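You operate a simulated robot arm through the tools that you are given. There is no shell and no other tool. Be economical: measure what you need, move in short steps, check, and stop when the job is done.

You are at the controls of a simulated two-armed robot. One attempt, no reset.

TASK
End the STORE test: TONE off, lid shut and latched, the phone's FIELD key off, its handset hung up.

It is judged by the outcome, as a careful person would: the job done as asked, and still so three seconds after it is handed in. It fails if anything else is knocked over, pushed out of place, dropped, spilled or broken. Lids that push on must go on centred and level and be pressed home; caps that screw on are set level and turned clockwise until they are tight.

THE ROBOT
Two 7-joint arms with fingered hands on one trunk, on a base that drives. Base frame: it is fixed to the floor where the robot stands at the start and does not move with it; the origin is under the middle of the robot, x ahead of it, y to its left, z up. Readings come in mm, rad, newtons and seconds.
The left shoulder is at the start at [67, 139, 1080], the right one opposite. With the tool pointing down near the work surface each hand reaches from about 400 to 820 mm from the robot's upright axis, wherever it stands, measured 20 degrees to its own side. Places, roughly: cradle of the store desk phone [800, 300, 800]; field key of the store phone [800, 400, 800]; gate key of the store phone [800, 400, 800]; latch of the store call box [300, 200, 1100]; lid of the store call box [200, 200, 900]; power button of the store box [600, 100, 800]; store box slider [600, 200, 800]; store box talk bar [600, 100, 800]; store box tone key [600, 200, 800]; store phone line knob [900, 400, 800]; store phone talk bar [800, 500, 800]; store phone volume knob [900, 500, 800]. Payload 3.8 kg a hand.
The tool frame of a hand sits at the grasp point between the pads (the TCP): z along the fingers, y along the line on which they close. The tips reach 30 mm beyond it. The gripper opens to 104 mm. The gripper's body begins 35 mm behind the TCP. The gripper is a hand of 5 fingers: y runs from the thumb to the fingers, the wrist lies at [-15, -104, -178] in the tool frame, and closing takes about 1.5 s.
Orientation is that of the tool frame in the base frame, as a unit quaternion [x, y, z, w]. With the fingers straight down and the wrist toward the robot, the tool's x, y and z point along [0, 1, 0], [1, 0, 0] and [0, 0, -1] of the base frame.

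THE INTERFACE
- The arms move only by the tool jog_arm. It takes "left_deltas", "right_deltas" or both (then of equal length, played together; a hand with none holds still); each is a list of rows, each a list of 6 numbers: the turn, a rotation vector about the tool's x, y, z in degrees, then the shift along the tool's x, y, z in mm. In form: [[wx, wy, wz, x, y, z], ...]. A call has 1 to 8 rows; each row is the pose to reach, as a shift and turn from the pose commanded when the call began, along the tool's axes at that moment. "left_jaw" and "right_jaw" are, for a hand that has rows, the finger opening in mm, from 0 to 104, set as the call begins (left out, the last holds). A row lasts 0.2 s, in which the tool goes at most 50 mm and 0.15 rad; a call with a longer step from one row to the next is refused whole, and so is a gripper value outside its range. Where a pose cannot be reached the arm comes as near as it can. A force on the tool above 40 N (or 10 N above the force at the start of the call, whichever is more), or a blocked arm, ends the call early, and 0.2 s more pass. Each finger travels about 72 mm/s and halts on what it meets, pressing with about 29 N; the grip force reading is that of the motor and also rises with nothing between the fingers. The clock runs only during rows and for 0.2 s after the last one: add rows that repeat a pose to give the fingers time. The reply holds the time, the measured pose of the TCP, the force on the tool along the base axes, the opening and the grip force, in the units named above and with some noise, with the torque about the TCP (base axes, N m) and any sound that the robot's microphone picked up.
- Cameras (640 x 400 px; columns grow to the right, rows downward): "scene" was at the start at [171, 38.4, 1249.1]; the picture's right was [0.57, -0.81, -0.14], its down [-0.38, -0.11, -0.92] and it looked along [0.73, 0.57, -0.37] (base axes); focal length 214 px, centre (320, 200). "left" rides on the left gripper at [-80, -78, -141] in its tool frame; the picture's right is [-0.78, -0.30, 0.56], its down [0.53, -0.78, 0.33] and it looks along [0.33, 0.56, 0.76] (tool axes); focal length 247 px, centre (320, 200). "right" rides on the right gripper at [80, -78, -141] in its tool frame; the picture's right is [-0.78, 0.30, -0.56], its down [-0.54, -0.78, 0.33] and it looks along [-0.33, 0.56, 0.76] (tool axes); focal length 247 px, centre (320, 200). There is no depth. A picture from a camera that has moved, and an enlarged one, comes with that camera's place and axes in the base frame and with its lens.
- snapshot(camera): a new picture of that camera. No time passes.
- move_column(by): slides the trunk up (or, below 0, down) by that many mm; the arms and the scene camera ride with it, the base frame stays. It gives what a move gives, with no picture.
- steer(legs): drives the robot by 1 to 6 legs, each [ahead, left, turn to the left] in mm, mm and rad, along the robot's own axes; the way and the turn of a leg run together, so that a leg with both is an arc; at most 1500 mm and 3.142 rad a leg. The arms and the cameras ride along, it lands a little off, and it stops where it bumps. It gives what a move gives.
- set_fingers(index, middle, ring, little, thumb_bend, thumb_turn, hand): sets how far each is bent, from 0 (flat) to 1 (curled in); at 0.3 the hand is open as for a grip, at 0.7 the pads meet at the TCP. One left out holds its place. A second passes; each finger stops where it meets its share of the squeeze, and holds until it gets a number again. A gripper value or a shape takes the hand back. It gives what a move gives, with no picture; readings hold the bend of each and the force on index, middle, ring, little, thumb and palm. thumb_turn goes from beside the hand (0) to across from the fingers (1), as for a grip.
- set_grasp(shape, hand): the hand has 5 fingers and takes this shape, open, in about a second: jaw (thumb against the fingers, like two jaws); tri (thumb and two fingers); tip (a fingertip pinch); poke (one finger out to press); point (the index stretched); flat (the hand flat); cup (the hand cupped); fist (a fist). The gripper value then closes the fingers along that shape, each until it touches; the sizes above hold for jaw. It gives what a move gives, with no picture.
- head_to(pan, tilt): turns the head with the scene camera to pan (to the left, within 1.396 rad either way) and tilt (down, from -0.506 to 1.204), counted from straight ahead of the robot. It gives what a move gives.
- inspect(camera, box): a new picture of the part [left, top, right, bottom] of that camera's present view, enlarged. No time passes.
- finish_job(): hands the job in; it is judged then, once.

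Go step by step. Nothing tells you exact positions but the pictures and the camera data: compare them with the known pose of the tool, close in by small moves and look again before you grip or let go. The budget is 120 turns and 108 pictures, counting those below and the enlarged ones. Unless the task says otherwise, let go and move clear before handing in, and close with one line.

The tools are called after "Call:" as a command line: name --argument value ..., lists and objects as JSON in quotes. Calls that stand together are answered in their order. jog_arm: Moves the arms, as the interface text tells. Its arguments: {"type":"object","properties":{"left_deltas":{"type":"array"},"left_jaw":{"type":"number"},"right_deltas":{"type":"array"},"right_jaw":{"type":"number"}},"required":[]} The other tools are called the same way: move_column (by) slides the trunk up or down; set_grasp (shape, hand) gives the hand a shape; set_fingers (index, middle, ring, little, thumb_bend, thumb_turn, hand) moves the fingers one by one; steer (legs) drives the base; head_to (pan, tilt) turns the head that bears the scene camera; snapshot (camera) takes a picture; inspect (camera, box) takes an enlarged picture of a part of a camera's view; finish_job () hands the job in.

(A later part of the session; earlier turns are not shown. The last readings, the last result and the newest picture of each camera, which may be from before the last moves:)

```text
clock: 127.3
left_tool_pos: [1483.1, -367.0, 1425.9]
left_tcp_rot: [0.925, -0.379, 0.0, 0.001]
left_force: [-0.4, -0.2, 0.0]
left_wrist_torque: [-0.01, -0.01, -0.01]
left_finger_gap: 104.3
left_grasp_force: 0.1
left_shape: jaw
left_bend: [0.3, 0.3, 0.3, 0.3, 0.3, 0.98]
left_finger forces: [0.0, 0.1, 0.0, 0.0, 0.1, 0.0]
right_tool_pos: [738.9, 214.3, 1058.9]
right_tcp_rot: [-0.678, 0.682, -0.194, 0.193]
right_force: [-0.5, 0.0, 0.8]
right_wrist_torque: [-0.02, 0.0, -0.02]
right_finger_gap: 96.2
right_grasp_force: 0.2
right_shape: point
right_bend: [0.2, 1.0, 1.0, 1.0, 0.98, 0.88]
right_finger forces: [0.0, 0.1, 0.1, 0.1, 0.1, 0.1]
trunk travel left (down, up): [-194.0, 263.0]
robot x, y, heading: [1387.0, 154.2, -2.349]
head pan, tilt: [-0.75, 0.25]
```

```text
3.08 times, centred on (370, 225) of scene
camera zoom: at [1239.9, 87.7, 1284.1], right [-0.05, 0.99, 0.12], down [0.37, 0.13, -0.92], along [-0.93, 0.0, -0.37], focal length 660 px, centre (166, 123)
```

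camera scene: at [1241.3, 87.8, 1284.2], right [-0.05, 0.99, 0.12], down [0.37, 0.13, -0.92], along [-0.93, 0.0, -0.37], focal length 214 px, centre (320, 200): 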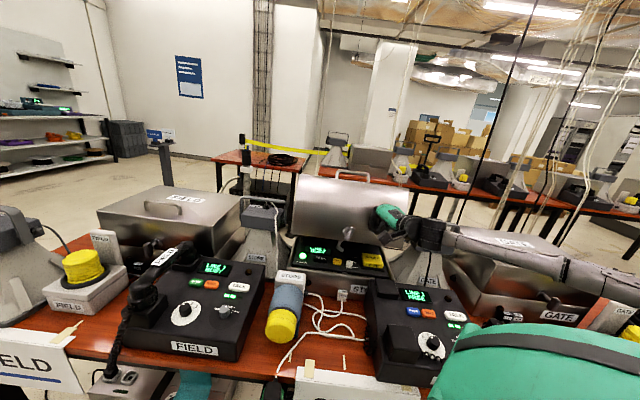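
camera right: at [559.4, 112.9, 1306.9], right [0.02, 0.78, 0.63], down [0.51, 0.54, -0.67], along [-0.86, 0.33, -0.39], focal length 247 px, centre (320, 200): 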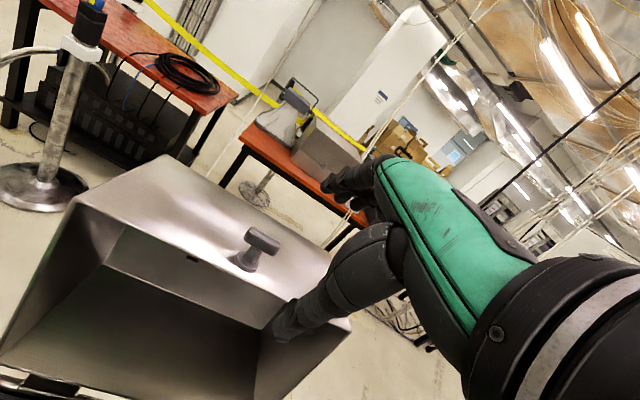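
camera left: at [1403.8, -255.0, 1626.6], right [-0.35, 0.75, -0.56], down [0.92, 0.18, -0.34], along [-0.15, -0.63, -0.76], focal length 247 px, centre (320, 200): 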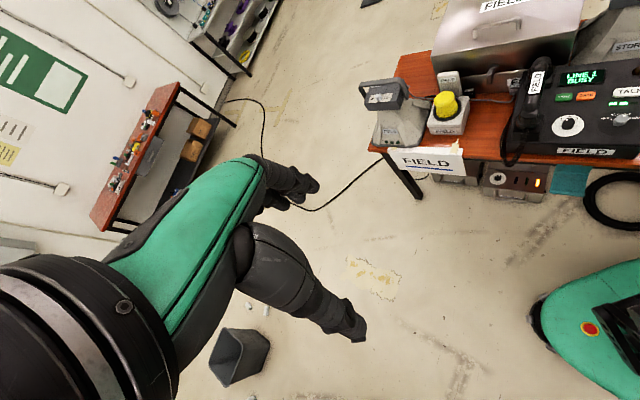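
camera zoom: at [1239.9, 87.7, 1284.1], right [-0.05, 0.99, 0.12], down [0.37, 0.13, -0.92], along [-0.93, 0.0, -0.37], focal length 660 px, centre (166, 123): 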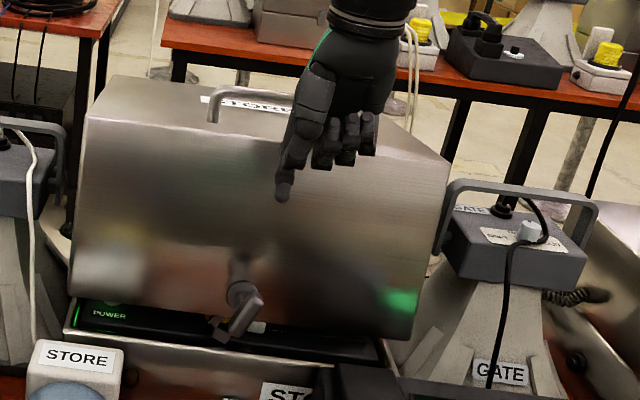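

The tip is now above the bar's upper end. I'll descend to it and press it down in steps, turning the bar clockwise toward horizontal.

Call:
jog_arm --right_deltas '[[0, 0, 0, 0, 20, 32], [0, 0, 0, 0, 37, 59], [0, 0, 0, 0, 53, 85], [0, 0, 0, 0, 57, 91], [0, 0, 0, 0, 60, 96]]'

Call:
inspect --camera "scene" --box '[310, 200, 410, 280]'

```text
clock: 128.5
left_tool_pos: [1488.7, -365.2, 1427.0]
left_tcp_rot: [0.925, -0.38, -0.002, 0.003]
left_force: [0.2, -0.1, -0.2]
left_wrist_torque: [0.0, 0.0, 0.01]
left_finger_gap: 103.8
left_grasp_force: 0.0
left_shape: jaw
left_bend: [0.3, 0.3, 0.3, 0.3, 0.3, 0.98]
left_finger forces: [0.0, 0.0, 0.0, 0.0, 0.1, 0.0]
right_tool_pos: [740.1, 214.6, 954.2]
right_tcp_rot: [-0.68, 0.683, -0.191, 0.186]
right_force: [-6.6, 5.0, 39.8]
right_wrist_torque: [-0.39, 2.19, -0.27]
right_finger_gap: 96.1
right_grasp_force: 0.1
right_shape: point
right_bend: [0.19, 1.0, 1.0, 1.0, 0.98, 0.88]
right_finger forces: [38.8, 0.0, 0.0, 0.0, 0.0, 0.0]
trunk travel left (down, up): [-194.0, 263.0]
robot x, y, heading: [1394.7, 155.6, -2.347]
head pan, tilt: [-0.75, 0.25]
```

```text
5.00 times, centred on (360, 240) of scene
camera zoom: at [1245.6, 88.8, 1285.6], right [-0.05, 0.99, 0.12], down [0.36, 0.13, -0.92], along [-0.93, 0.0, -0.37], focal length 1072 px, centre (120, 0)
```

zoom: 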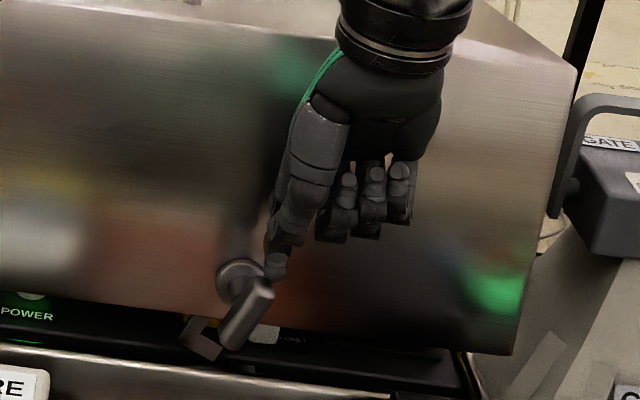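

Straight down doesn't turn it, as the lever is too short and the pawl is loaded. I'll go to the left side of the bar's upper half and push it sideways to the right.

Call:
jog_arm --right_deltas '[[0, 0, 0, 0, -16, -25], [0, 0, 0, 33, -16, -25], [0, 0, 0, 33, 5, 8.5], [0, 0, 0, 33, 9.5, 15], [0, 0, 0, 22, 9.5, 15], [0, 0, 0, 11, 9.5, 15], [0, 0, 0, 0, 9.5, 15], [0, 0, 0, -10, 9.5, 15]]'

Call:
inspect --camera "scene" --box '[310, 200, 410, 280]'

```text
clock: 130.3
left_tool_pos: [1481.1, -366.6, 1426.0]
left_tcp_rot: [0.925, -0.379, 0.0, 0.002]
left_force: [-0.2, 0.1, 0.3]
left_wrist_torque: [-0.03, -0.04, 0.05]
left_finger_gap: 104.1
left_grasp_force: 0.2
left_shape: jaw
left_bend: [0.3, 0.3, 0.3, 0.3, 0.3, 0.98]
left_finger forces: [0.0, 0.0, 0.0, 0.1, 0.0, 0.0]
right_tool_pos: [737.9, 227.3, 926.6]
right_tcp_rot: [-0.676, 0.684, -0.192, 0.196]
right_force: [0.2, 0.4, 0.4]
right_wrist_torque: [-0.03, 0.03, 0.04]
right_finger_gap: 0.0
right_grasp_force: 0.1
right_shape: point
right_bend: [0.2, 1.0, 1.0, 1.0, 0.98, 0.88]
right_finger forces: [0.1, 0.0, 0.0, 0.0, 0.1, 0.0]
trunk travel left (down, up): [-194.0, 263.0]
robot x, y, heading: [1397.0, 156.3, -2.349]
head pan, tilt: [-0.75, 0.25]
```

```text
5.00 times, centred on (360, 240) of scene
camera zoom: at [1240.1, 88.4, 1284.1], right [-0.05, 0.99, 0.12], down [0.37, 0.13, -0.92], along [-0.93, 0.0, -0.37], focal length 1072 px, centre (120, 0)
```

zoom: 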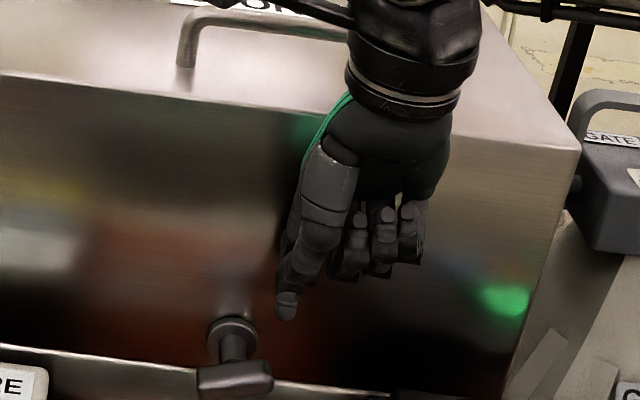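

The bar is horizontal again and the lid dropped shut. I'll check how the latches of the closed neighbouring boxes sit, to know the latched position.

Call:
inspect --camera "scene" --box '[90, 200, 250, 320]'

Call:
inspect --camera "scene" --box '[420, 220, 600, 340]'

```text
3.33 times, centred on (170, 260) of scene
camera zoom: at [1240.1, 88.4, 1284.1], right [-0.05, 0.99, 0.12], down [0.37, 0.13, -0.92], along [-0.93, 0.0, -0.37], focal length 715 px, centre (820, 0)
```

zoom: 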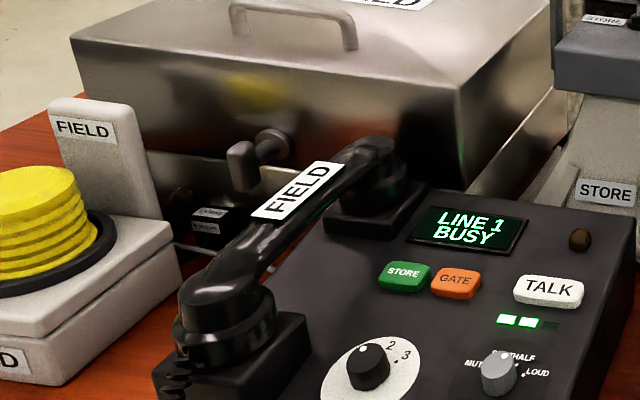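

```text
3.33 times, centred on (510, 280) of scene
camera zoom: at [1240.1, 88.4, 1284.1], right [-0.05, 0.99, 0.12], down [0.37, 0.13, -0.92], along [-0.93, 0.0, -0.37], focal length 715 px, centre (-313, -67)
```

zoom: 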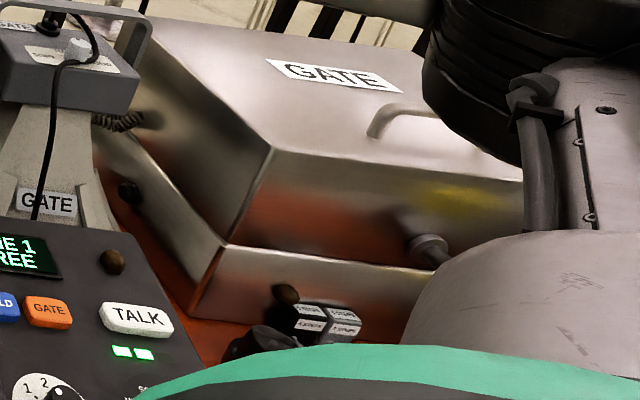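

The neighbours' latched handles stand vertical, so I'll press the left end of the bar down with the index to turn it to vertical.

Call:
jog_arm --right_deltas '[[0, 0, 0, 39, 1.5, 15.6], [0, 0, 0, 39, 13, 34], [0, 0, 0, 39, 17.4, 41], [0, 0, 0, 39, 21.7, 47.8], [0, 0, 0, 39, 25.9, 54.6], [0, 0, 0, 39, 30.1, 61.4], [0, 0, 0, 39, 33.3, 66.5]]'

Call:
inspect --camera "scene" --box '[300, 200, 400, 290]'

```text
clock: 131.9
left_tool_pos: [1487.4, -365.7, 1425.9]
left_tcp_rot: [0.926, -0.378, -0.003, 0.002]
left_force: [0.0, -0.1, 0.0]
left_wrist_torque: [0.0, 0.03, 0.01]
left_finger_gap: 103.9
left_grasp_force: 0.1
left_shape: jaw
left_bend: [0.3, 0.3, 0.3, 0.3, 0.3, 0.98]
left_finger forces: [0.1, 0.1, 0.1, 0.0, 0.1, 0.0]
right_tool_pos: [744.7, 184.5, 856.6]
right_tcp_rot: [-0.679, 0.682, -0.193, 0.193]
right_force: [8.3, 1.9, 18.4]
right_wrist_torque: [0.17, 0.45, -0.1]
right_finger_gap: 0.0
right_grasp_force: 0.1
right_shape: point
right_bend: [0.2, 1.0, 1.0, 1.0, 0.98, 0.88]
right_finger forces: [0.1, 18.9, 0.1, 0.0, 0.0, 0.0]
trunk travel left (down, up): [-194.0, 263.0]
robot x, y, heading: [1391.2, 151.4, -2.345]
head pan, tilt: [-0.75, 0.25]
```

```text
4.44 times, centred on (350, 245) of scene
camera zoom: at [1244.1, 87.7, 1284.7], right [-0.05, 0.99, 0.12], down [0.36, 0.13, -0.92], along [-0.93, 0.0, -0.37], focal length 953 px, centre (187, 0)
```

zoom: 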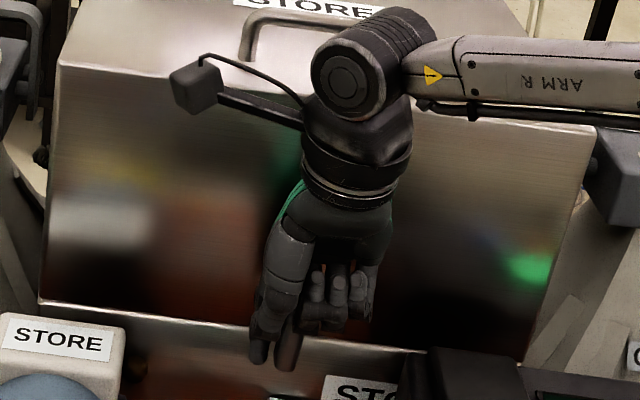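

The bar looks vertical beside the finger. I'll raise the hand to check it.

Call:
jog_arm --right_deltas '[[0, 0, 0, 0, -20, -32], [0, 0, 0, 0, -42, -68], [0, 0, 0, 0, -64, -104], [0, 0, 0, 0, -86, -140]]'

Call:
inspect --camera "scene" --box '[270, 190, 430, 300]'

```text
clock: 132.9
left_tool_pos: [1482.5, -366.6, 1425.5]
left_tcp_rot: [0.926, -0.378, 0.001, 0.001]
left_force: [-0.3, 0.3, 0.6]
left_wrist_torque: [0.01, 0.0, -0.03]
left_finger_gap: 103.8
left_grasp_force: 0.0
left_shape: jaw
left_bend: [0.3, 0.3, 0.3, 0.3, 0.3, 0.98]
left_finger forces: [0.0, 0.1, 0.1, 0.1, 0.0, 0.1]
right_tool_pos: [744.1, 184.3, 1019.9]
right_tcp_rot: [-0.678, 0.682, -0.195, 0.193]
right_force: [-0.1, 0.6, -0.2]
right_wrist_torque: [0.03, 0.04, 0.03]
right_finger_gap: 0.0
right_grasp_force: 0.1
right_shape: point
right_bend: [0.2, 1.0, 1.0, 1.0, 0.98, 0.88]
right_finger forces: [0.1, 0.0, 0.0, 0.0, 0.0, 0.0]
trunk travel left (down, up): [-194.0, 263.0]
robot x, y, heading: [1393.5, 150.9, -2.344]
head pan, tilt: [-0.75, 0.25]
```

```text
3.64 times, centred on (350, 245) of scene
camera zoom: at [1240.4, 87.5, 1284.1], right [-0.05, 0.99, 0.12], down [0.37, 0.13, -0.92], along [-0.93, 0.0, -0.37], focal length 780 px, centre (211, 36)
```

zoom: 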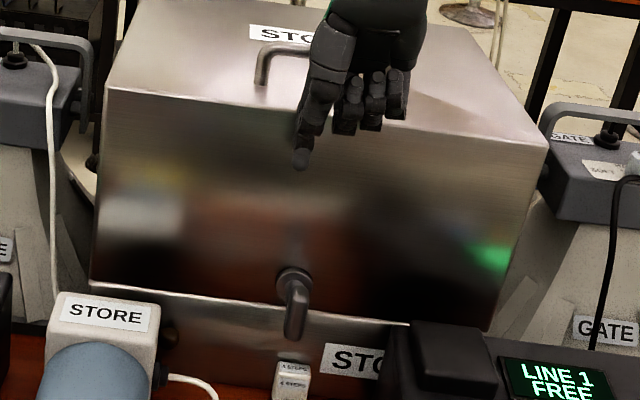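

The lid is shut and the handle is about vertical. I'll check its angle with the wrist camera.

Call:
snapshot --camera "right"

```text
13 pictures are left
camera right: at [735.6, 103.9, 1180.6], right [-0.54, 0.78, 0.32], down [0.84, 0.53, 0.13], along [-0.07, 0.33, -0.94], focal length 247 px, centre (320, 200)
```

right: 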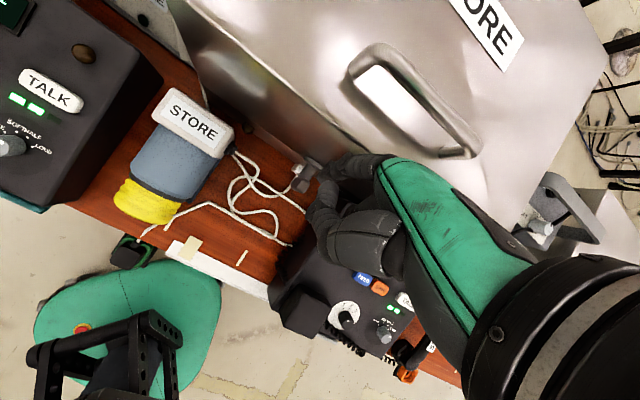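

The bar seems slightly past vertical, with its lower end to the right. I'll nudge the lower end gently left to square it up.

Call:
jog_arm --right_deltas '[[0, 0, 0, -46, -2.5, 1.6], [0, 0, 0, -46, 19, 37], [0, 0, 0, -46, 41, 71], [0, 0, 0, -46, 63, 106], [0, 0, 0, -46, 84, 140], [0, 0, 0, -42, 84, 140], [0, 0, 0, -38, 84, 140], [0, 0, 0, -36, 84, 140]]'

Call:
jog_arm --right_deltas '[[0, 0, 0, -10, 0, 0], [0, 0, 0, -10, -22, -35], [0, 0, 0, -10, -44, -70], [0, 0, 0, -10, -66, -105], [0, 0, 0, -10, -88, -140]]'

Call:
inspect --camera "scene" --box '[290, 210, 390, 290]'

```text
clock: 134.7
left_tool_pos: [1482.9, -366.7, 1426.4]
left_tcp_rot: [0.926, -0.379, 0.0, 0.001]
left_force: [-0.2, 0.2, 0.2]
left_wrist_torque: [-0.01, -0.01, -0.01]
left_finger_gap: 103.7
left_grasp_force: 0.1
left_shape: jaw
left_bend: [0.3, 0.3, 0.3, 0.3, 0.3, 0.98]
left_finger forces: [0.0, 0.0, 0.0, 0.0, 0.1, 0.0]
right_tool_pos: [746.3, 221.2, 854.2]
right_tcp_rot: [-0.678, 0.682, -0.195, 0.195]
right_force: [-0.4, 0.7, -0.3]
right_wrist_torque: [0.03, -0.01, -0.04]
right_finger_gap: 0.1
right_grasp_force: 0.1
right_shape: point
right_bend: [0.2, 1.0, 1.0, 1.0, 0.98, 0.88]
right_finger forces: [0.0, 0.0, 0.1, 0.0, 1.2, 0.0]
trunk travel left (down, up): [-194.0, 263.0]
robot x, y, heading: [1393.4, 155.0, -2.345]
head pan, tilt: [-0.75, 0.25]
```

```text
clock: 135.9
left_tool_pos: [1483.7, -367.1, 1426.7]
left_tcp_rot: [0.925, -0.379, 0.0, 0.002]
left_force: [-0.9, -0.2, 0.4]
left_wrist_torque: [0.0, 0.03, 0.01]
left_finger_gap: 103.9
left_grasp_force: 0.2
left_shape: jaw
left_bend: [0.3, 0.3, 0.3, 0.3, 0.3, 0.98]
left_finger forces: [0.1, 0.0, 0.0, 0.0, 0.0, 0.0]
right_tool_pos: [747.5, 232.7, 1023.3]
right_tcp_rot: [-0.678, 0.681, -0.195, 0.194]
right_force: [0.3, -0.6, 0.0]
right_wrist_torque: [-0.01, -0.02, 0.02]
right_finger_gap: 0.0
right_grasp_force: 0.0
right_shape: point
right_bend: [0.2, 1.0, 1.0, 1.0, 0.98, 0.88]
right_finger forces: [0.0, 0.0, 0.0, 0.1, 0.0, 0.0]
trunk travel left (down, up): [-194.0, 263.0]
robot x, y, heading: [1393.2, 151.0, -2.341]
head pan, tilt: [-0.75, 0.25]
```

```text
5.00 times, centred on (340, 250) of scene
camera zoom: at [1240.6, 87.6, 1284.1], right [-0.05, 0.99, 0.12], down [0.37, 0.13, -0.92], along [-0.93, 0.0, -0.37], focal length 1072 px, centre (220, -50)
```

zoom: 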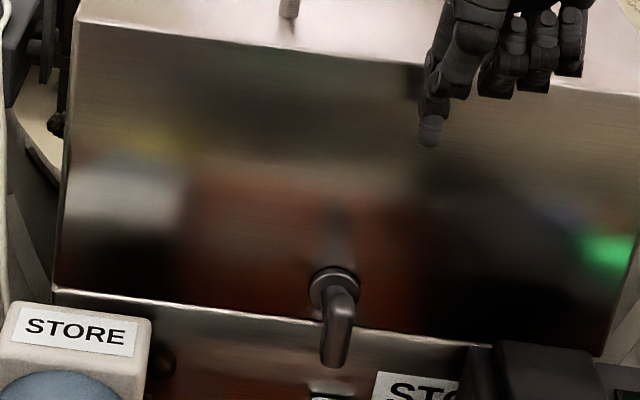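

The latch bar is now vertical, so the lid is shut and latched. Next is the phone handset: I'll raise the trunk, slide the base along the bench and look at the handset.

Call:
move_column --by 80

Call:
steer --legs '[[-319, -317, 0]]'

Call:
head_to --pan -1.0 --tilt 0.7

Call:
snapshot --camera "scene"

```text
clock: 137.1
left_tool_pos: [1483.1, -365.7, 1505.4]
left_tcp_rot: [0.925, -0.379, 0.001, 0.0]
left_force: [-0.3, 0.0, -0.3]
left_wrist_torque: [0.05, 0.01, 0.0]
left_finger_gap: 103.9
left_grasp_force: 0.1
left_shape: jaw
left_bend: [0.3, 0.3, 0.3, 0.3, 0.3, 0.98]
left_finger forces: [0.0, 0.0, 0.0, 0.1, 0.0, 0.1]
right_tool_pos: [747.3, 231.4, 1098.7]
right_tcp_rot: [-0.678, 0.682, -0.196, 0.193]
right_force: [-0.5, -0.4, -0.4]
right_wrist_torque: [-0.02, 0.02, -0.04]
right_finger_gap: 0.1
right_grasp_force: 0.1
right_shape: point
right_bend: [0.2, 1.0, 1.0, 1.0, 0.98, 0.88]
right_finger forces: [0.0, 0.0, 0.1, 0.1, 0.1, 0.0]
trunk travel left (down, up): [-274.0, 183.0]
robot x, y, heading: [1393.0, 151.8, -2.35]
head pan, tilt: [-0.75, 0.25]
```

```text
clock: 139.8
left_tool_pos: [1482.6, 81.8, 1505.3]
left_tcp_rot: [0.924, -0.381, 0.0, 0.001]
left_force: [-0.3, 0.2, 0.2]
left_wrist_torque: [0.02, 0.01, -0.01]
left_finger_gap: 103.9
left_grasp_force: 0.0
left_shape: jaw
left_bend: [0.3, 0.3, 0.3, 0.3, 0.3, 0.98]
left_finger forces: [0.0, 0.0, 0.0, 0.0, 0.1, 0.0]
right_tool_pos: [749.3, 685.1, 1098.3]
right_tcp_rot: [-0.676, 0.684, -0.196, 0.194]
right_force: [-0.6, -0.2, -0.4]
right_wrist_torque: [0.0, -0.01, 0.02]
right_finger_gap: 0.1
right_grasp_force: 0.2
right_shape: point
right_bend: [0.2, 1.0, 1.0, 1.0, 0.98, 0.88]
right_finger forces: [0.0, 0.0, 0.1, 0.0, 0.0, 0.0]
trunk travel left (down, up): [-274.0, 183.0]
robot x, y, heading: [1392.4, 603.5, -2.352]
head pan, tilt: [-0.75, 0.25]
```

```text
clock: 140.7
left_tool_pos: [1481.5, 83.6, 1506.3]
left_tcp_rot: [0.925, -0.381, 0.0, 0.001]
left_force: [0.1, 0.2, -0.2]
left_wrist_torque: [0.0, 0.01, -0.01]
left_finger_gap: 103.9
left_grasp_force: 0.0
left_shape: jaw
left_bend: [0.3, 0.3, 0.3, 0.3, 0.3, 0.98]
left_finger forces: [0.1, 0.0, 0.0, 0.0, 0.0, 0.0]
right_tool_pos: [748.1, 685.5, 1098.8]
right_tcp_rot: [-0.677, 0.683, -0.195, 0.194]
right_force: [0.6, -0.2, 0.0]
right_wrist_torque: [-0.02, -0.01, 0.01]
right_finger_gap: 0.1
right_grasp_force: 0.0
right_shape: point
right_bend: [0.2, 1.0, 1.0, 1.0, 0.98, 0.88]
right_finger forces: [0.0, 0.0, 0.0, 0.1, 0.0, 0.1]
trunk travel left (down, up): [-274.0, 183.0]
robot x, y, heading: [1396.7, 604.4, -2.358]
head pan, tilt: [-1.0, 0.7]
```

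```text
11 pictures are left
camera scene: at [1283.7, 593.1, 1339.4], right [0.21, 0.98, 0.07], down [0.68, -0.09, -0.73], along [-0.71, 0.2, -0.68], focal length 214 px, centre (320, 200)
```

scene: 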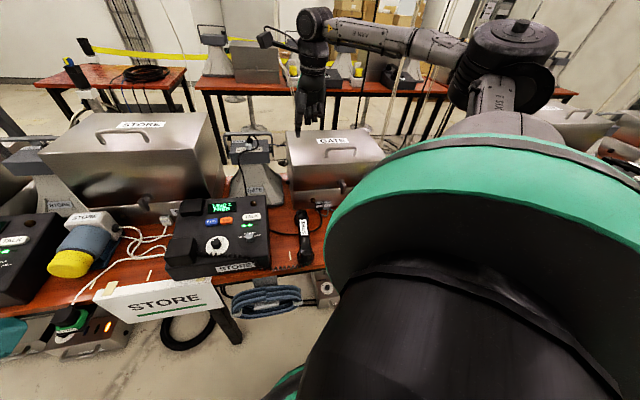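

The handset lies along x just right of the phone. I'll turn the hand so the jaw closes across it, open it, and look down with the wrist camera.

Call:
jog_arm --right_deltas '[[-2.08, -2.09, -7.33, 4.4, -7.5, 12], [-4.2, -4.2, -14.7, 8.8, -15, 24], [-6.2, -6.3, -22, 13, -22.5, 36], [-8.3, -8.4, -29.3, 17.5, -30, 48], [-10.4, -10.5, -36.7, 22, -38, 60], [-12.5, -12.5, -44, 26, -45, 72], [-14.6, -14.6, -51.3, 30.6, -53, 84], [-16.6, -16.7, -58.6, 35, -60.5, 95.6]]'

Call:
jog_arm --right_deltas '[[-2.1, -2.1, -7.3, 0, 0, 0], [-4.2, -4.2, -14.6, 0, 0, 0], [-6.2, -6.3, -22, 0, 0, 0], [-8.3, -8.4, -29.3, 0, 0, 0]]'

Call:
set_grasp --shape "jaw" --hand "right"

Call:
snapshot --camera "right"

```text
clock: 142.5
left_tool_pos: [1482.0, 80.1, 1504.7]
left_tcp_rot: [0.925, -0.381, 0.0, 0.0]
left_force: [0.1, -1.2, 0.2]
left_wrist_torque: [0.0, 0.03, 0.01]
left_finger_gap: 104.0
left_grasp_force: 0.0
left_shape: jaw
left_bend: [0.3, 0.3, 0.3, 0.3, 0.3, 0.98]
left_finger forces: [0.0, 0.0, 0.0, 0.0, 0.0, 0.0]
right_tool_pos: [887.7, 586.6, 1049.9]
right_tcp_rot: [0.962, -0.254, 0.071, -0.071]
right_force: [0.7, 0.8, 0.1]
right_wrist_torque: [0.03, 0.02, 0.01]
right_finger_gap: 0.0
right_grasp_force: 0.1
right_shape: point
right_bend: [0.2, 1.0, 1.0, 1.0, 0.99, 0.88]
right_finger forces: [0.0, 0.0, 0.0, 0.0, 0.0, 0.0]
right hand out of reach, approached as far as the arm can: row 7, 8
trunk travel left (down, up): [-274.0, 183.0]
robot x, y, heading: [1394.3, 605.1, -2.355]
head pan, tilt: [-1.0, 0.7]
```

```text
clock: 143.5
left_tool_pos: [1482.3, 84.1, 1506.2]
left_tcp_rot: [0.924, -0.381, 0.0, 0.001]
left_force: [0.7, 0.3, 0.2]
left_wrist_torque: [0.0, 0.0, -0.03]
left_finger_gap: 103.9
left_grasp_force: 0.0
left_shape: jaw
left_bend: [0.3, 0.3, 0.3, 0.3, 0.3, 0.98]
left_finger forces: [0.1, 0.0, 0.0, 0.0, 0.0, 0.0]
right_tool_pos: [987.7, 491.9, 1048.5]
right_tcp_rot: [1.0, -0.027, -0.002, -0.008]
right_force: [0.3, 0.1, 0.0]
right_wrist_torque: [-0.01, 0.02, -0.02]
right_finger_gap: 0.0
right_grasp_force: 0.1
right_shape: point
right_bend: [0.2, 1.0, 1.0, 1.0, 0.99, 0.88]
right_finger forces: [0.0, 0.0, 0.0, 0.0, 0.0, 0.0]
right hand out of reach, approached as far as the arm can: row 1, 2, 3, 4
trunk travel left (down, up): [-274.0, 183.0]
robot x, y, heading: [1395.3, 603.1, -2.353]
head pan, tilt: [-1.0, 0.7]
```

```text
clock: 144.4
left_tool_pos: [1481.8, 83.0, 1506.1]
left_tcp_rot: [0.924, -0.381, 0.0, 0.001]
left_force: [-0.5, 0.2, -1.0]
left_wrist_torque: [-0.02, -0.01, -0.01]
left_finger_gap: 104.1
left_grasp_force: 0.1
left_shape: jaw
left_bend: [0.3, 0.3, 0.3, 0.3, 0.3, 0.98]
left_finger forces: [0.1, 0.0, 0.1, 0.0, 0.0, 0.1]
right_tool_pos: [987.9, 492.7, 1048.3]
right_tcp_rot: [1.0, -0.028, -0.002, -0.007]
right_force: [-0.3, 0.5, -0.5]
right_wrist_torque: [0.0, 0.01, 0.0]
right_finger_gap: 103.7
right_grasp_force: 0.1
right_shape: jaw
right_bend: [0.3, 0.3, 0.3, 0.3, 0.3, 0.97]
right_finger forces: [0.0, 0.1, 0.0, 0.0, 0.0, 0.0]
trunk travel left (down, up): [-274.0, 183.0]
robot x, y, heading: [1392.2, 602.1, -2.353]
head pan, tilt: [-1.0, 0.7]
```

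```text
10 pictures are left
camera right: at [1071.7, 563.8, 1189.4], right [-0.79, -0.26, 0.55], down [-0.49, 0.81, -0.32], along [-0.37, -0.52, -0.77], focal length 247 px, centre (320, 200)
```

right: 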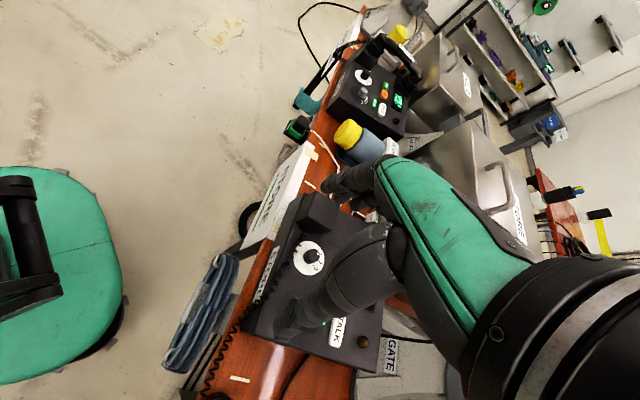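

That orientation is reachable only with the hand nearer the body, so I'll bring the whole base over to put the hand above the handset.

Call:
steer --legs '[[-28, -216, 0]]'

Call:
snapshot --camera "right"

```text
clock: 146.1
left_tool_pos: [1342.2, 255.9, 1505.7]
left_tcp_rot: [0.923, -0.385, 0.001, 0.001]
left_force: [0.2, -0.4, -0.7]
left_wrist_torque: [0.04, 0.02, 0.0]
left_finger_gap: 104.0
left_grasp_force: 0.0
left_shape: jaw
left_bend: [0.3, 0.3, 0.3, 0.3, 0.3, 0.98]
left_finger forces: [0.1, 0.0, 0.1, 0.0, 0.1, 0.0]
right_tool_pos: [851.8, 670.1, 1048.2]
right_tcp_rot: [0.999, -0.032, -0.002, -0.009]
right_force: [0.4, -0.7, -0.2]
right_wrist_torque: [-0.01, 0.0, 0.01]
right_finger_gap: 103.7
right_grasp_force: 0.1
right_shape: jaw
right_bend: [0.3, 0.3, 0.3, 0.3, 0.3, 0.97]
right_finger forces: [0.0, 0.1, 0.1, 0.0, 0.0, 0.1]
trunk travel left (down, up): [-274.0, 183.0]
robot x, y, heading: [1260.0, 779.4, -2.358]
head pan, tilt: [-1.0, 0.7]
```

```text
9 pictures are left
camera right: at [937.3, 740.3, 1189.8], right [-0.79, -0.25, 0.56], down [-0.49, 0.81, -0.32], along [-0.37, -0.52, -0.77], focal length 247 px, centre (320, 200)
```

right: 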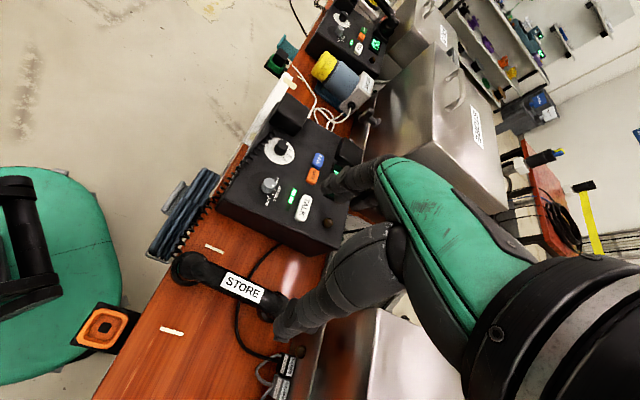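

I have a clear view: the handset centre is at about [825,682] with cups about 150 mm apart, and the cradle centre is at about [806,354]. I'll trim the hand over the handset, then lower with the trunk.

Call:
jog_arm --right_deltas '[[0, 0, 0, -15, -5, 0], [0, 0, 0, -29.7, -10, 0], [0, 0, 0, -29.7, -10, 0]]' --right_jaw 90

Call:
move_column --by -215

Call:
snapshot --camera "right"

```text
clock: 146.9
left_tool_pos: [1343.2, 258.0, 1505.1]
left_tcp_rot: [0.923, -0.385, 0.001, 0.001]
left_force: [0.7, -0.3, 0.4]
left_wrist_torque: [0.0, 0.0, -0.03]
left_finger_gap: 103.9
left_grasp_force: 0.0
left_shape: jaw
left_bend: [0.3, 0.3, 0.3, 0.3, 0.3, 0.98]
left_finger forces: [0.1, 0.1, 0.0, 0.0, 0.0, 0.1]
right_tool_pos: [844.9, 666.1, 1045.3]
right_tcp_rot: [0.999, -0.034, -0.002, -0.007]
right_force: [-0.5, 0.3, 0.5]
right_wrist_torque: [0.0, 0.01, 0.01]
right_finger_gap: 90.1
right_grasp_force: 0.0
right_shape: jaw
right_bend: [0.28, 0.32, 0.3, 0.32, 0.41, 0.98]
right_finger forces: [0.0, 0.0, 0.0, 0.1, 0.0, 0.0]
right hand out of reach, approached as far as the arm can: row 1, 2, 3
trunk travel left (down, up): [-274.0, 183.0]
robot x, y, heading: [1257.6, 778.0, -2.359]
head pan, tilt: [-1.0, 0.7]
```

```text
clock: 149.2
left_tool_pos: [1342.0, 258.2, 1291.2]
left_tcp_rot: [0.923, -0.384, 0.0, 0.002]
left_force: [0.2, -1.3, -0.4]
left_wrist_torque: [0.0, 0.04, -0.01]
left_finger_gap: 103.9
left_grasp_force: 0.1
left_shape: jaw
left_bend: [0.3, 0.3, 0.3, 0.3, 0.3, 0.98]
left_finger forces: [0.0, 0.0, 0.0, 0.0, 0.0, 0.0]
right_tool_pos: [832.1, 654.4, 745.3]
right_tcp_rot: [0.993, -0.031, 0.071, -0.085]
right_force: [0.0, 1.0, 0.1]
right_wrist_torque: [-0.02, -0.01, 0.01]
right_finger_gap: 90.4
right_grasp_force: 0.0
right_shape: jaw
right_bend: [0.28, 0.32, 0.3, 0.32, 0.41, 0.98]
right_finger forces: [0.0, 0.0, 0.0, 0.0, 0.6, 0.0]
trunk travel left (down, up): [-59.0, 398.0]
robot x, y, heading: [1262.0, 782.4, -2.357]
head pan, tilt: [-1.0, 0.7]
```

```text
8 pictures are left
camera right: at [894.3, 701.1, 905.4], right [-0.86, -0.32, 0.39], down [-0.44, 0.86, -0.26], along [-0.25, -0.4, -0.88], focal length 247 px, centre (320, 200)
```

right: 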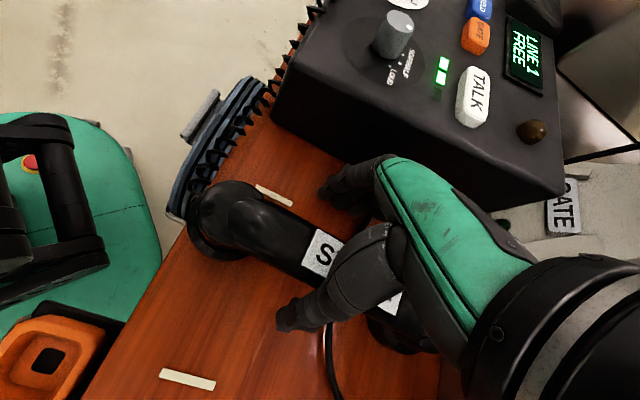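

The hand straddles the handset at its label with no contact forces. I'll close the grip.

Call:
jog_arm --right_deltas '[[0, 0, 0, 0, 0, 0], [0, 0, 0, 0, 0, 0], [0, 0, 0, 0, 0, 0], [0, 0, 0, 0, 0, 0], [0, 0, 0, 0, 0, 0], [0, 0, 0, 0, 0, 0], [0, 0, 0, 0, 0, 0]]' --right_jaw 0

```text
clock: 150.8
left_tool_pos: [1342.5, 256.4, 1290.9]
left_tcp_rot: [0.923, -0.384, 0.0, 0.0]
left_force: [-0.7, 0.0, -0.7]
left_wrist_torque: [0.01, 0.0, 0.01]
left_finger_gap: 103.9
left_grasp_force: 0.0
left_shape: jaw
left_bend: [0.3, 0.3, 0.3, 0.3, 0.3, 0.98]
left_finger forces: [0.0, 0.1, 0.0, 0.1, 0.1, 0.1]
right_tool_pos: [832.4, 653.4, 743.8]
right_tcp_rot: [0.993, -0.031, 0.072, -0.085]
right_force: [-0.8, -0.1, 2.7]
right_wrist_torque: [-0.09, 0.05, -0.06]
right_finger_gap: 19.3
right_grasp_force: 29.3
right_shape: jaw
right_bend: [0.7, 0.7, 0.7, 0.7, 0.74, 1.0]
right_finger forces: [25.5, 0.1, 0.0, 2.2, 29.5, 0.1]
trunk travel left (down, up): [-59.0, 398.0]
robot x, y, heading: [1259.7, 776.6, -2.359]
head pan, tilt: [-1.0, 0.7]
```

The grip is firm: the gap is 19 mm and the thumb force 29 N. I'll lift with the trunk and check how the handset hangs.

Call:
move_column --by 170

Call:
snapshot --camera "right"

```text
clock: 152.7
left_tool_pos: [1341.2, 257.6, 1460.5]
left_tcp_rot: [0.923, -0.385, -0.001, 0.0]
left_force: [-0.3, 1.0, 0.4]
left_wrist_torque: [0.0, 0.01, 0.0]
left_finger_gap: 103.7
left_grasp_force: 0.0
left_shape: jaw
left_bend: [0.3, 0.3, 0.3, 0.3, 0.3, 0.98]
left_finger forces: [0.0, 0.0, 0.0, 0.0, 0.0, 0.0]
right_tool_pos: [837.9, 658.3, 963.1]
right_tcp_rot: [0.998, -0.034, 0.032, -0.042]
right_force: [-1.1, -0.5, -3.3]
right_wrist_torque: [-0.03, -0.01, 0.0]
right_finger_gap: 19.5
right_grasp_force: 28.8
right_shape: jaw
right_bend: [0.7, 0.7, 0.7, 0.7, 0.74, 1.0]
right_finger forces: [25.1, 0.4, 0.0, 2.8, 27.4, 0.0]
trunk travel left (down, up): [-229.0, 228.0]
robot x, y, heading: [1258.8, 778.5, -2.357]
head pan, tilt: [-1.0, 0.7]
```

```text
7 pictures are left
camera right: at [914.3, 718.1, 1113.9], right [-0.83, -0.29, 0.48], down [-0.46, 0.84, -0.29], along [-0.32, -0.47, -0.82], focal length 247 px, centre (320, 200)
```

right: 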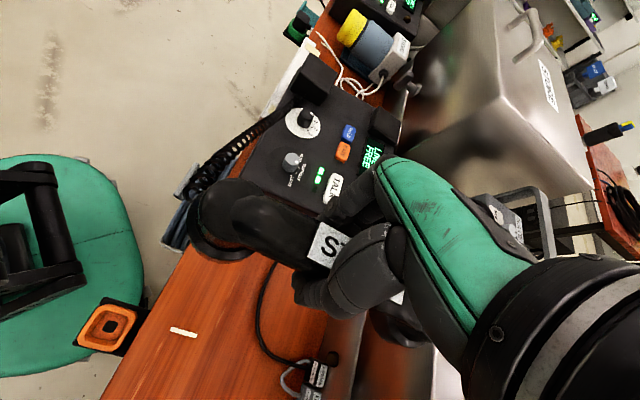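

The handset is lifted and level. I'll check the surroundings and the cradle with the scene camera before carrying it over.

Call:
snapshot --camera "scene"

```text
6 pictures are left
camera scene: at [1133.5, 754.3, 1288.9], right [0.21, 0.97, 0.12], down [0.7, -0.07, -0.71], along [-0.68, 0.23, -0.69], focal length 214 px, centre (320, 200)
```

scene: 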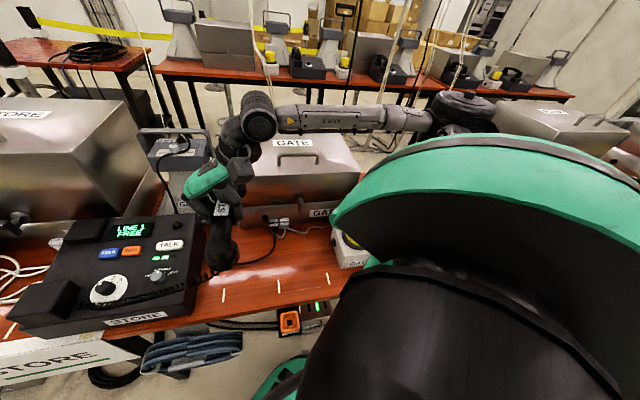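

The handset hangs well above everything. I'll carry it over the cradle by moving the base about [-17,-311] mm.

Call:
steer --legs '[[232, 207, 0]]'

Call:
snapshot --camera "right"

```text
clock: 154.8
left_tool_pos: [1328.9, -49.9, 1461.5]
left_tcp_rot: [0.924, -0.383, 0.0, 0.002]
left_force: [0.0, 0.0, -0.8]
left_wrist_torque: [0.02, 0.0, -0.01]
left_finger_gap: 104.0
left_grasp_force: 0.1
left_shape: jaw
left_bend: [0.3, 0.3, 0.3, 0.3, 0.3, 0.98]
left_finger forces: [0.0, 0.1, 0.1, 0.0, 0.0, 0.0]
right_tool_pos: [823.8, 348.9, 963.2]
right_tcp_rot: [0.998, -0.032, 0.03, -0.042]
right_force: [-0.4, 0.2, -3.5]
right_wrist_torque: [-0.04, -0.04, 0.0]
right_finger_gap: 19.2
right_grasp_force: 29.3
right_shape: jaw
right_bend: [0.7, 0.7, 0.7, 0.7, 0.74, 1.0]
right_finger forces: [25.1, 0.4, 0.0, 2.8, 27.4, 0.0]
trunk travel left (down, up): [-229.0, 228.0]
robot x, y, heading: [1239.9, 470.8, -2.358]
head pan, tilt: [-1.0, 0.7]
```

```text
5 pictures are left
camera right: at [900.2, 408.2, 1114.2], right [-0.83, -0.29, 0.48], down [-0.46, 0.83, -0.29], along [-0.32, -0.47, -0.82], focal length 247 px, centre (320, 200)
```

right: 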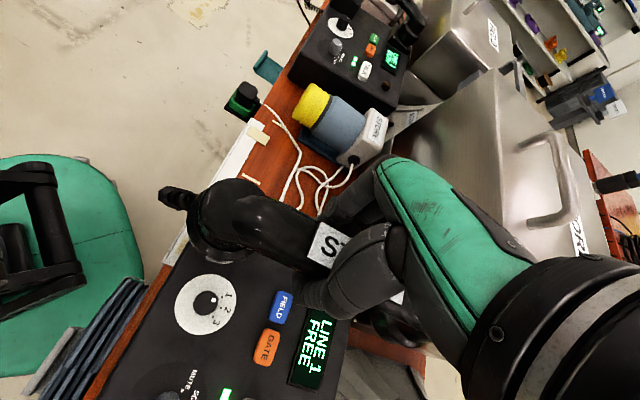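

FIELD again reads [782,386], so my frame is good. The cradle ears by the earlier scene views are at about [729,319] and [883,323], so I'll shift the hand (-12,-28), turn it slightly and start lowering.

Call:
jog_arm --right_deltas '[[0, 0, -2.5, 0, 0, 0], [0, 0, -5, 0, 0, 0], [0, 0, -5, 0, 0, 0]]'

Call:
steer --legs '[[28, 11, 0]]'

Call:
move_column --by -40

```text
clock: 155.6
left_tool_pos: [1329.9, -52.4, 1460.5]
left_tcp_rot: [0.924, -0.383, -0.001, 0.001]
left_force: [0.1, 0.0, -0.1]
left_wrist_torque: [0.0, 0.01, 0.0]
left_finger_gap: 104.0
left_grasp_force: 0.1
left_shape: jaw
left_bend: [0.3, 0.3, 0.3, 0.3, 0.3, 0.98]
left_finger forces: [0.0, 0.0, 0.1, 0.0, 0.0, 0.0]
right_tool_pos: [848.1, 330.9, 961.8]
right_tcp_rot: [0.999, 0.01, 0.032, -0.042]
right_force: [1.1, 1.0, -2.8]
right_wrist_torque: [-0.06, -0.03, 0.01]
right_finger_gap: 19.2
right_grasp_force: 29.2
right_shape: jaw
right_bend: [0.7, 0.7, 0.7, 0.7, 0.74, 1.0]
right_finger forces: [25.0, 0.5, 0.0, 2.8, 27.3, 0.0]
right hand out of reach, approached as far as the arm can: row 1, 2, 3
trunk travel left (down, up): [-229.0, 228.0]
robot x, y, heading: [1249.0, 468.7, -2.354]
head pan, tilt: [-1.0, 0.7]
```

```text
clock: 156.4
left_tool_pos: [1319.8, -71.8, 1463.5]
left_tcp_rot: [0.924, -0.383, 0.0, 0.004]
left_force: [0.5, 0.9, -0.3]
left_wrist_torque: [-0.05, 0.02, 0.01]
left_finger_gap: 104.1
left_grasp_force: 0.0
left_shape: jaw
left_bend: [0.3, 0.3, 0.3, 0.3, 0.3, 0.98]
left_finger forces: [0.0, 0.0, 0.1, 0.1, 0.1, 0.0]
right_tool_pos: [837.6, 308.9, 964.2]
right_tcp_rot: [0.999, 0.011, 0.03, -0.04]
right_force: [1.1, 0.1, -2.6]
right_wrist_torque: [-0.08, 0.03, 0.0]
right_finger_gap: 19.0
right_grasp_force: 28.9
right_shape: jaw
right_bend: [0.7, 0.7, 0.7, 0.7, 0.74, 1.0]
right_finger forces: [24.9, 0.5, 0.0, 2.8, 27.5, 0.1]
trunk travel left (down, up): [-229.0, 228.0]
robot x, y, heading: [1234.4, 444.7, -2.357]
head pan, tilt: [-1.0, 0.7]
```

```text
clock: 157.2
left_tool_pos: [1319.0, -78.1, 1421.1]
left_tcp_rot: [0.924, -0.383, 0.0, 0.002]
left_force: [-0.4, -0.8, 0.4]
left_wrist_torque: [-0.01, 0.03, 0.01]
left_finger_gap: 103.7
left_grasp_force: 0.1
left_shape: jaw
left_bend: [0.3, 0.3, 0.3, 0.3, 0.3, 0.98]
left_finger forces: [0.0, 0.0, 0.0, 0.0, 0.0, 0.0]
right_tool_pos: [837.5, 305.1, 922.1]
right_tcp_rot: [0.999, 0.01, 0.031, -0.041]
right_force: [-0.2, -0.4, -3.5]
right_wrist_torque: [-0.02, -0.05, -0.04]
right_finger_gap: 19.0
right_grasp_force: 28.8
right_shape: jaw
right_bend: [0.7, 0.7, 0.7, 0.7, 0.74, 1.0]
right_finger forces: [24.9, 0.5, 0.1, 2.7, 27.2, 0.0]
trunk travel left (down, up): [-189.0, 268.0]
robot x, y, heading: [1229.4, 443.6, -2.354]
head pan, tilt: [-1.0, 0.7]
```

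The yaw is now about +1°, but the trim shifted the hand. I'll correct by (-25,+16) with the base and look.

Call:
steer --legs '[[6, -29, 0]]'

Call:
head_to --pan -0.55 --tilt 0.85

Call:
snapshot --camera "scene"

```text
clock: 158.2
left_tool_pos: [1289.0, -61.3, 1421.5]
left_tcp_rot: [0.923, -0.384, 0.002, 0.003]
left_force: [0.5, 0.5, -0.2]
left_wrist_torque: [-0.01, -0.06, -0.01]
left_finger_gap: 104.1
left_grasp_force: 0.1
left_shape: jaw
left_bend: [0.3, 0.3, 0.3, 0.3, 0.3, 0.98]
left_finger forces: [0.0, 0.1, 0.0, 0.1, 0.0, 0.0]
right_tool_pos: [808.5, 323.4, 921.0]
right_tcp_rot: [0.998, 0.009, 0.033, -0.043]
right_force: [-0.6, 1.2, -3.1]
right_wrist_torque: [-0.02, -0.09, -0.01]
right_finger_gap: 19.1
right_grasp_force: 29.0
right_shape: jaw
right_bend: [0.7, 0.7, 0.7, 0.7, 0.74, 1.0]
right_finger forces: [24.8, 0.5, 0.0, 2.8, 27.3, 0.0]
trunk travel left (down, up): [-189.0, 268.0]
robot x, y, heading: [1209.0, 455.4, -2.356]
head pan, tilt: [-1.0, 0.7]
stopped in leg 1: the robot was blocked; the commanded pose is now the measured one
```

```text
clock: 159.1
left_tool_pos: [1293.4, -63.0, 1421.3]
left_tcp_rot: [0.924, -0.383, 0.0, 0.001]
left_force: [0.3, 0.4, 0.2]
left_wrist_torque: [-0.01, -0.03, -0.01]
left_finger_gap: 103.8
left_grasp_force: 0.0
left_shape: jaw
left_bend: [0.3, 0.3, 0.3, 0.3, 0.3, 0.98]
left_finger forces: [0.0, 0.0, 0.1, 0.0, 0.0, 0.1]
right_tool_pos: [810.8, 321.8, 921.9]
right_tcp_rot: [0.999, 0.011, 0.033, -0.042]
right_force: [-0.4, -0.2, -1.8]
right_wrist_torque: [-0.06, -0.02, 0.0]
right_finger_gap: 19.0
right_grasp_force: 28.7
right_shape: jaw
right_bend: [0.7, 0.7, 0.7, 0.7, 0.74, 1.0]
right_finger forces: [24.8, 0.5, 0.1, 2.8, 27.3, 0.0]
trunk travel left (down, up): [-189.0, 268.0]
robot x, y, heading: [1209.9, 457.0, -2.353]
head pan, tilt: [-0.55, 0.85]
```

```text
4 pictures are left
camera scene: at [1076.8, 384.3, 1226.0], right [-0.24, 0.97, 0.1], down [0.81, 0.25, -0.53], along [-0.54, -0.05, -0.84], focal length 214 px, centre (320, 200)
```

scene: 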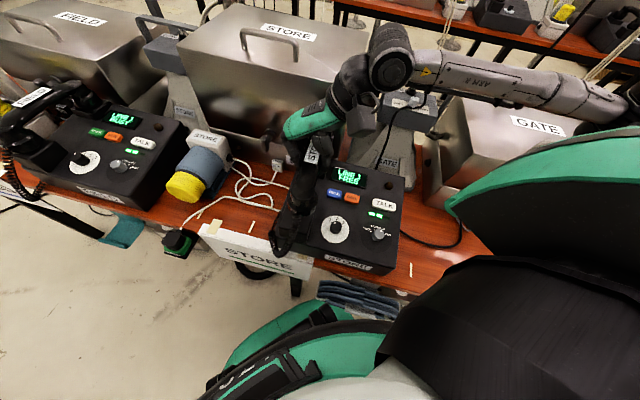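

The base touched the bench and stopped, but the hand is where I want it at [811,322,922]. I'll zoom in on the handset over the cradle.

Call:
inspect --camera "scene" --box '[250, 140, 410, 280]'

```text
2.86 times, centred on (330, 210) of scene
camera zoom: at [1076.8, 384.3, 1226.0], right [-0.24, 0.97, 0.1], down [0.81, 0.25, -0.53], along [-0.54, -0.05, -0.84], focal length 613 px, centre (291, 171)
```

zoom: 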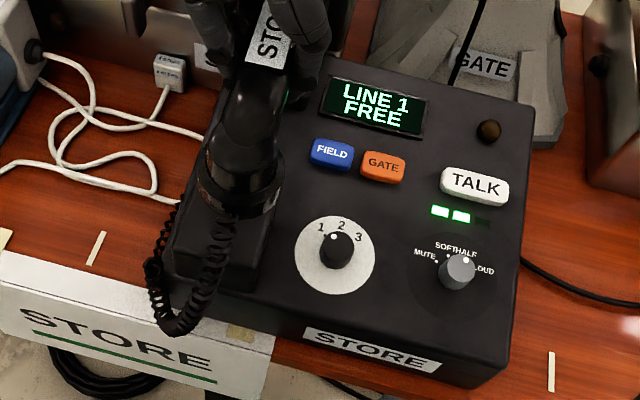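

The handset sits about 10 mm too far in +y relative to the ears. I'll shift the base (0,-10) and lower part of the way.

Call:
steer --legs '[[7, 7, 0]]'

Call:
move_column --by -35

```text
clock: 159.9
left_tool_pos: [1292.7, -67.6, 1423.3]
left_tcp_rot: [0.924, -0.383, 0.001, 0.003]
left_force: [-0.5, 0.1, 0.5]
left_wrist_torque: [-0.02, 0.01, 0.03]
left_finger_gap: 103.9
left_grasp_force: 0.1
left_shape: jaw
left_bend: [0.3, 0.3, 0.3, 0.3, 0.3, 0.98]
left_finger forces: [0.0, 0.0, 0.0, 0.0, 0.0, 0.0]
right_tool_pos: [810.9, 312.5, 921.3]
right_tcp_rot: [0.999, 0.01, 0.032, -0.041]
right_force: [0.9, 0.1, -1.7]
right_wrist_torque: [-0.04, -0.04, 0.02]
right_finger_gap: 19.2
right_grasp_force: 28.9
right_shape: jaw
right_bend: [0.7, 0.7, 0.7, 0.7, 0.74, 1.0]
right_finger forces: [24.9, 0.5, 0.0, 2.8, 27.3, 0.0]
trunk travel left (down, up): [-189.0, 268.0]
robot x, y, heading: [1208.2, 448.0, -2.357]
head pan, tilt: [-0.55, 0.85]
```

```text
clock: 160.7
left_tool_pos: [1294.2, -70.0, 1386.8]
left_tcp_rot: [0.924, -0.383, 0.0, 0.002]
left_force: [-0.7, 0.2, -0.5]
left_wrist_torque: [0.0, 0.01, 0.01]
left_finger_gap: 103.7
left_grasp_force: 0.1
left_shape: jaw
left_bend: [0.3, 0.3, 0.3, 0.3, 0.3, 0.98]
left_finger forces: [0.1, 0.0, 0.1, 0.0, 0.0, 0.1]
right_tool_pos: [811.3, 310.7, 888.0]
right_tcp_rot: [0.999, 0.01, 0.03, -0.042]
right_force: [-0.4, -0.2, -1.7]
right_wrist_torque: [-0.06, -0.04, -0.02]
right_finger_gap: 19.1
right_grasp_force: 29.0
right_shape: jaw
right_bend: [0.7, 0.7, 0.7, 0.7, 0.74, 1.0]
right_finger forces: [24.9, 0.4, 0.0, 2.7, 27.2, 0.0]
trunk travel left (down, up): [-154.0, 303.0]
robot x, y, heading: [1206.3, 450.3, -2.356]
head pan, tilt: [-0.55, 0.85]
```

Now at [811,311,888]. I'll check before touchdown.

Call:
inspect --camera "scene" --box '[250, 110, 390, 270]'

```text
2.50 times, centred on (320, 190) of scene
camera zoom: at [1062.6, 361.0, 1181.4], right [-0.24, 0.96, 0.12], down [0.83, 0.27, -0.49], along [-0.5, -0.02, -0.86], focal length 536 px, centre (320, 225)
```

zoom: 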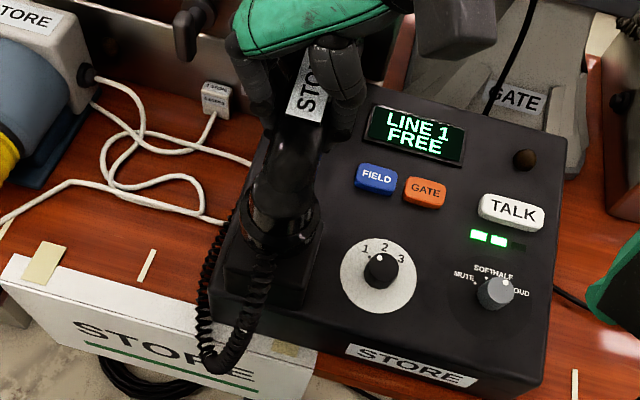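

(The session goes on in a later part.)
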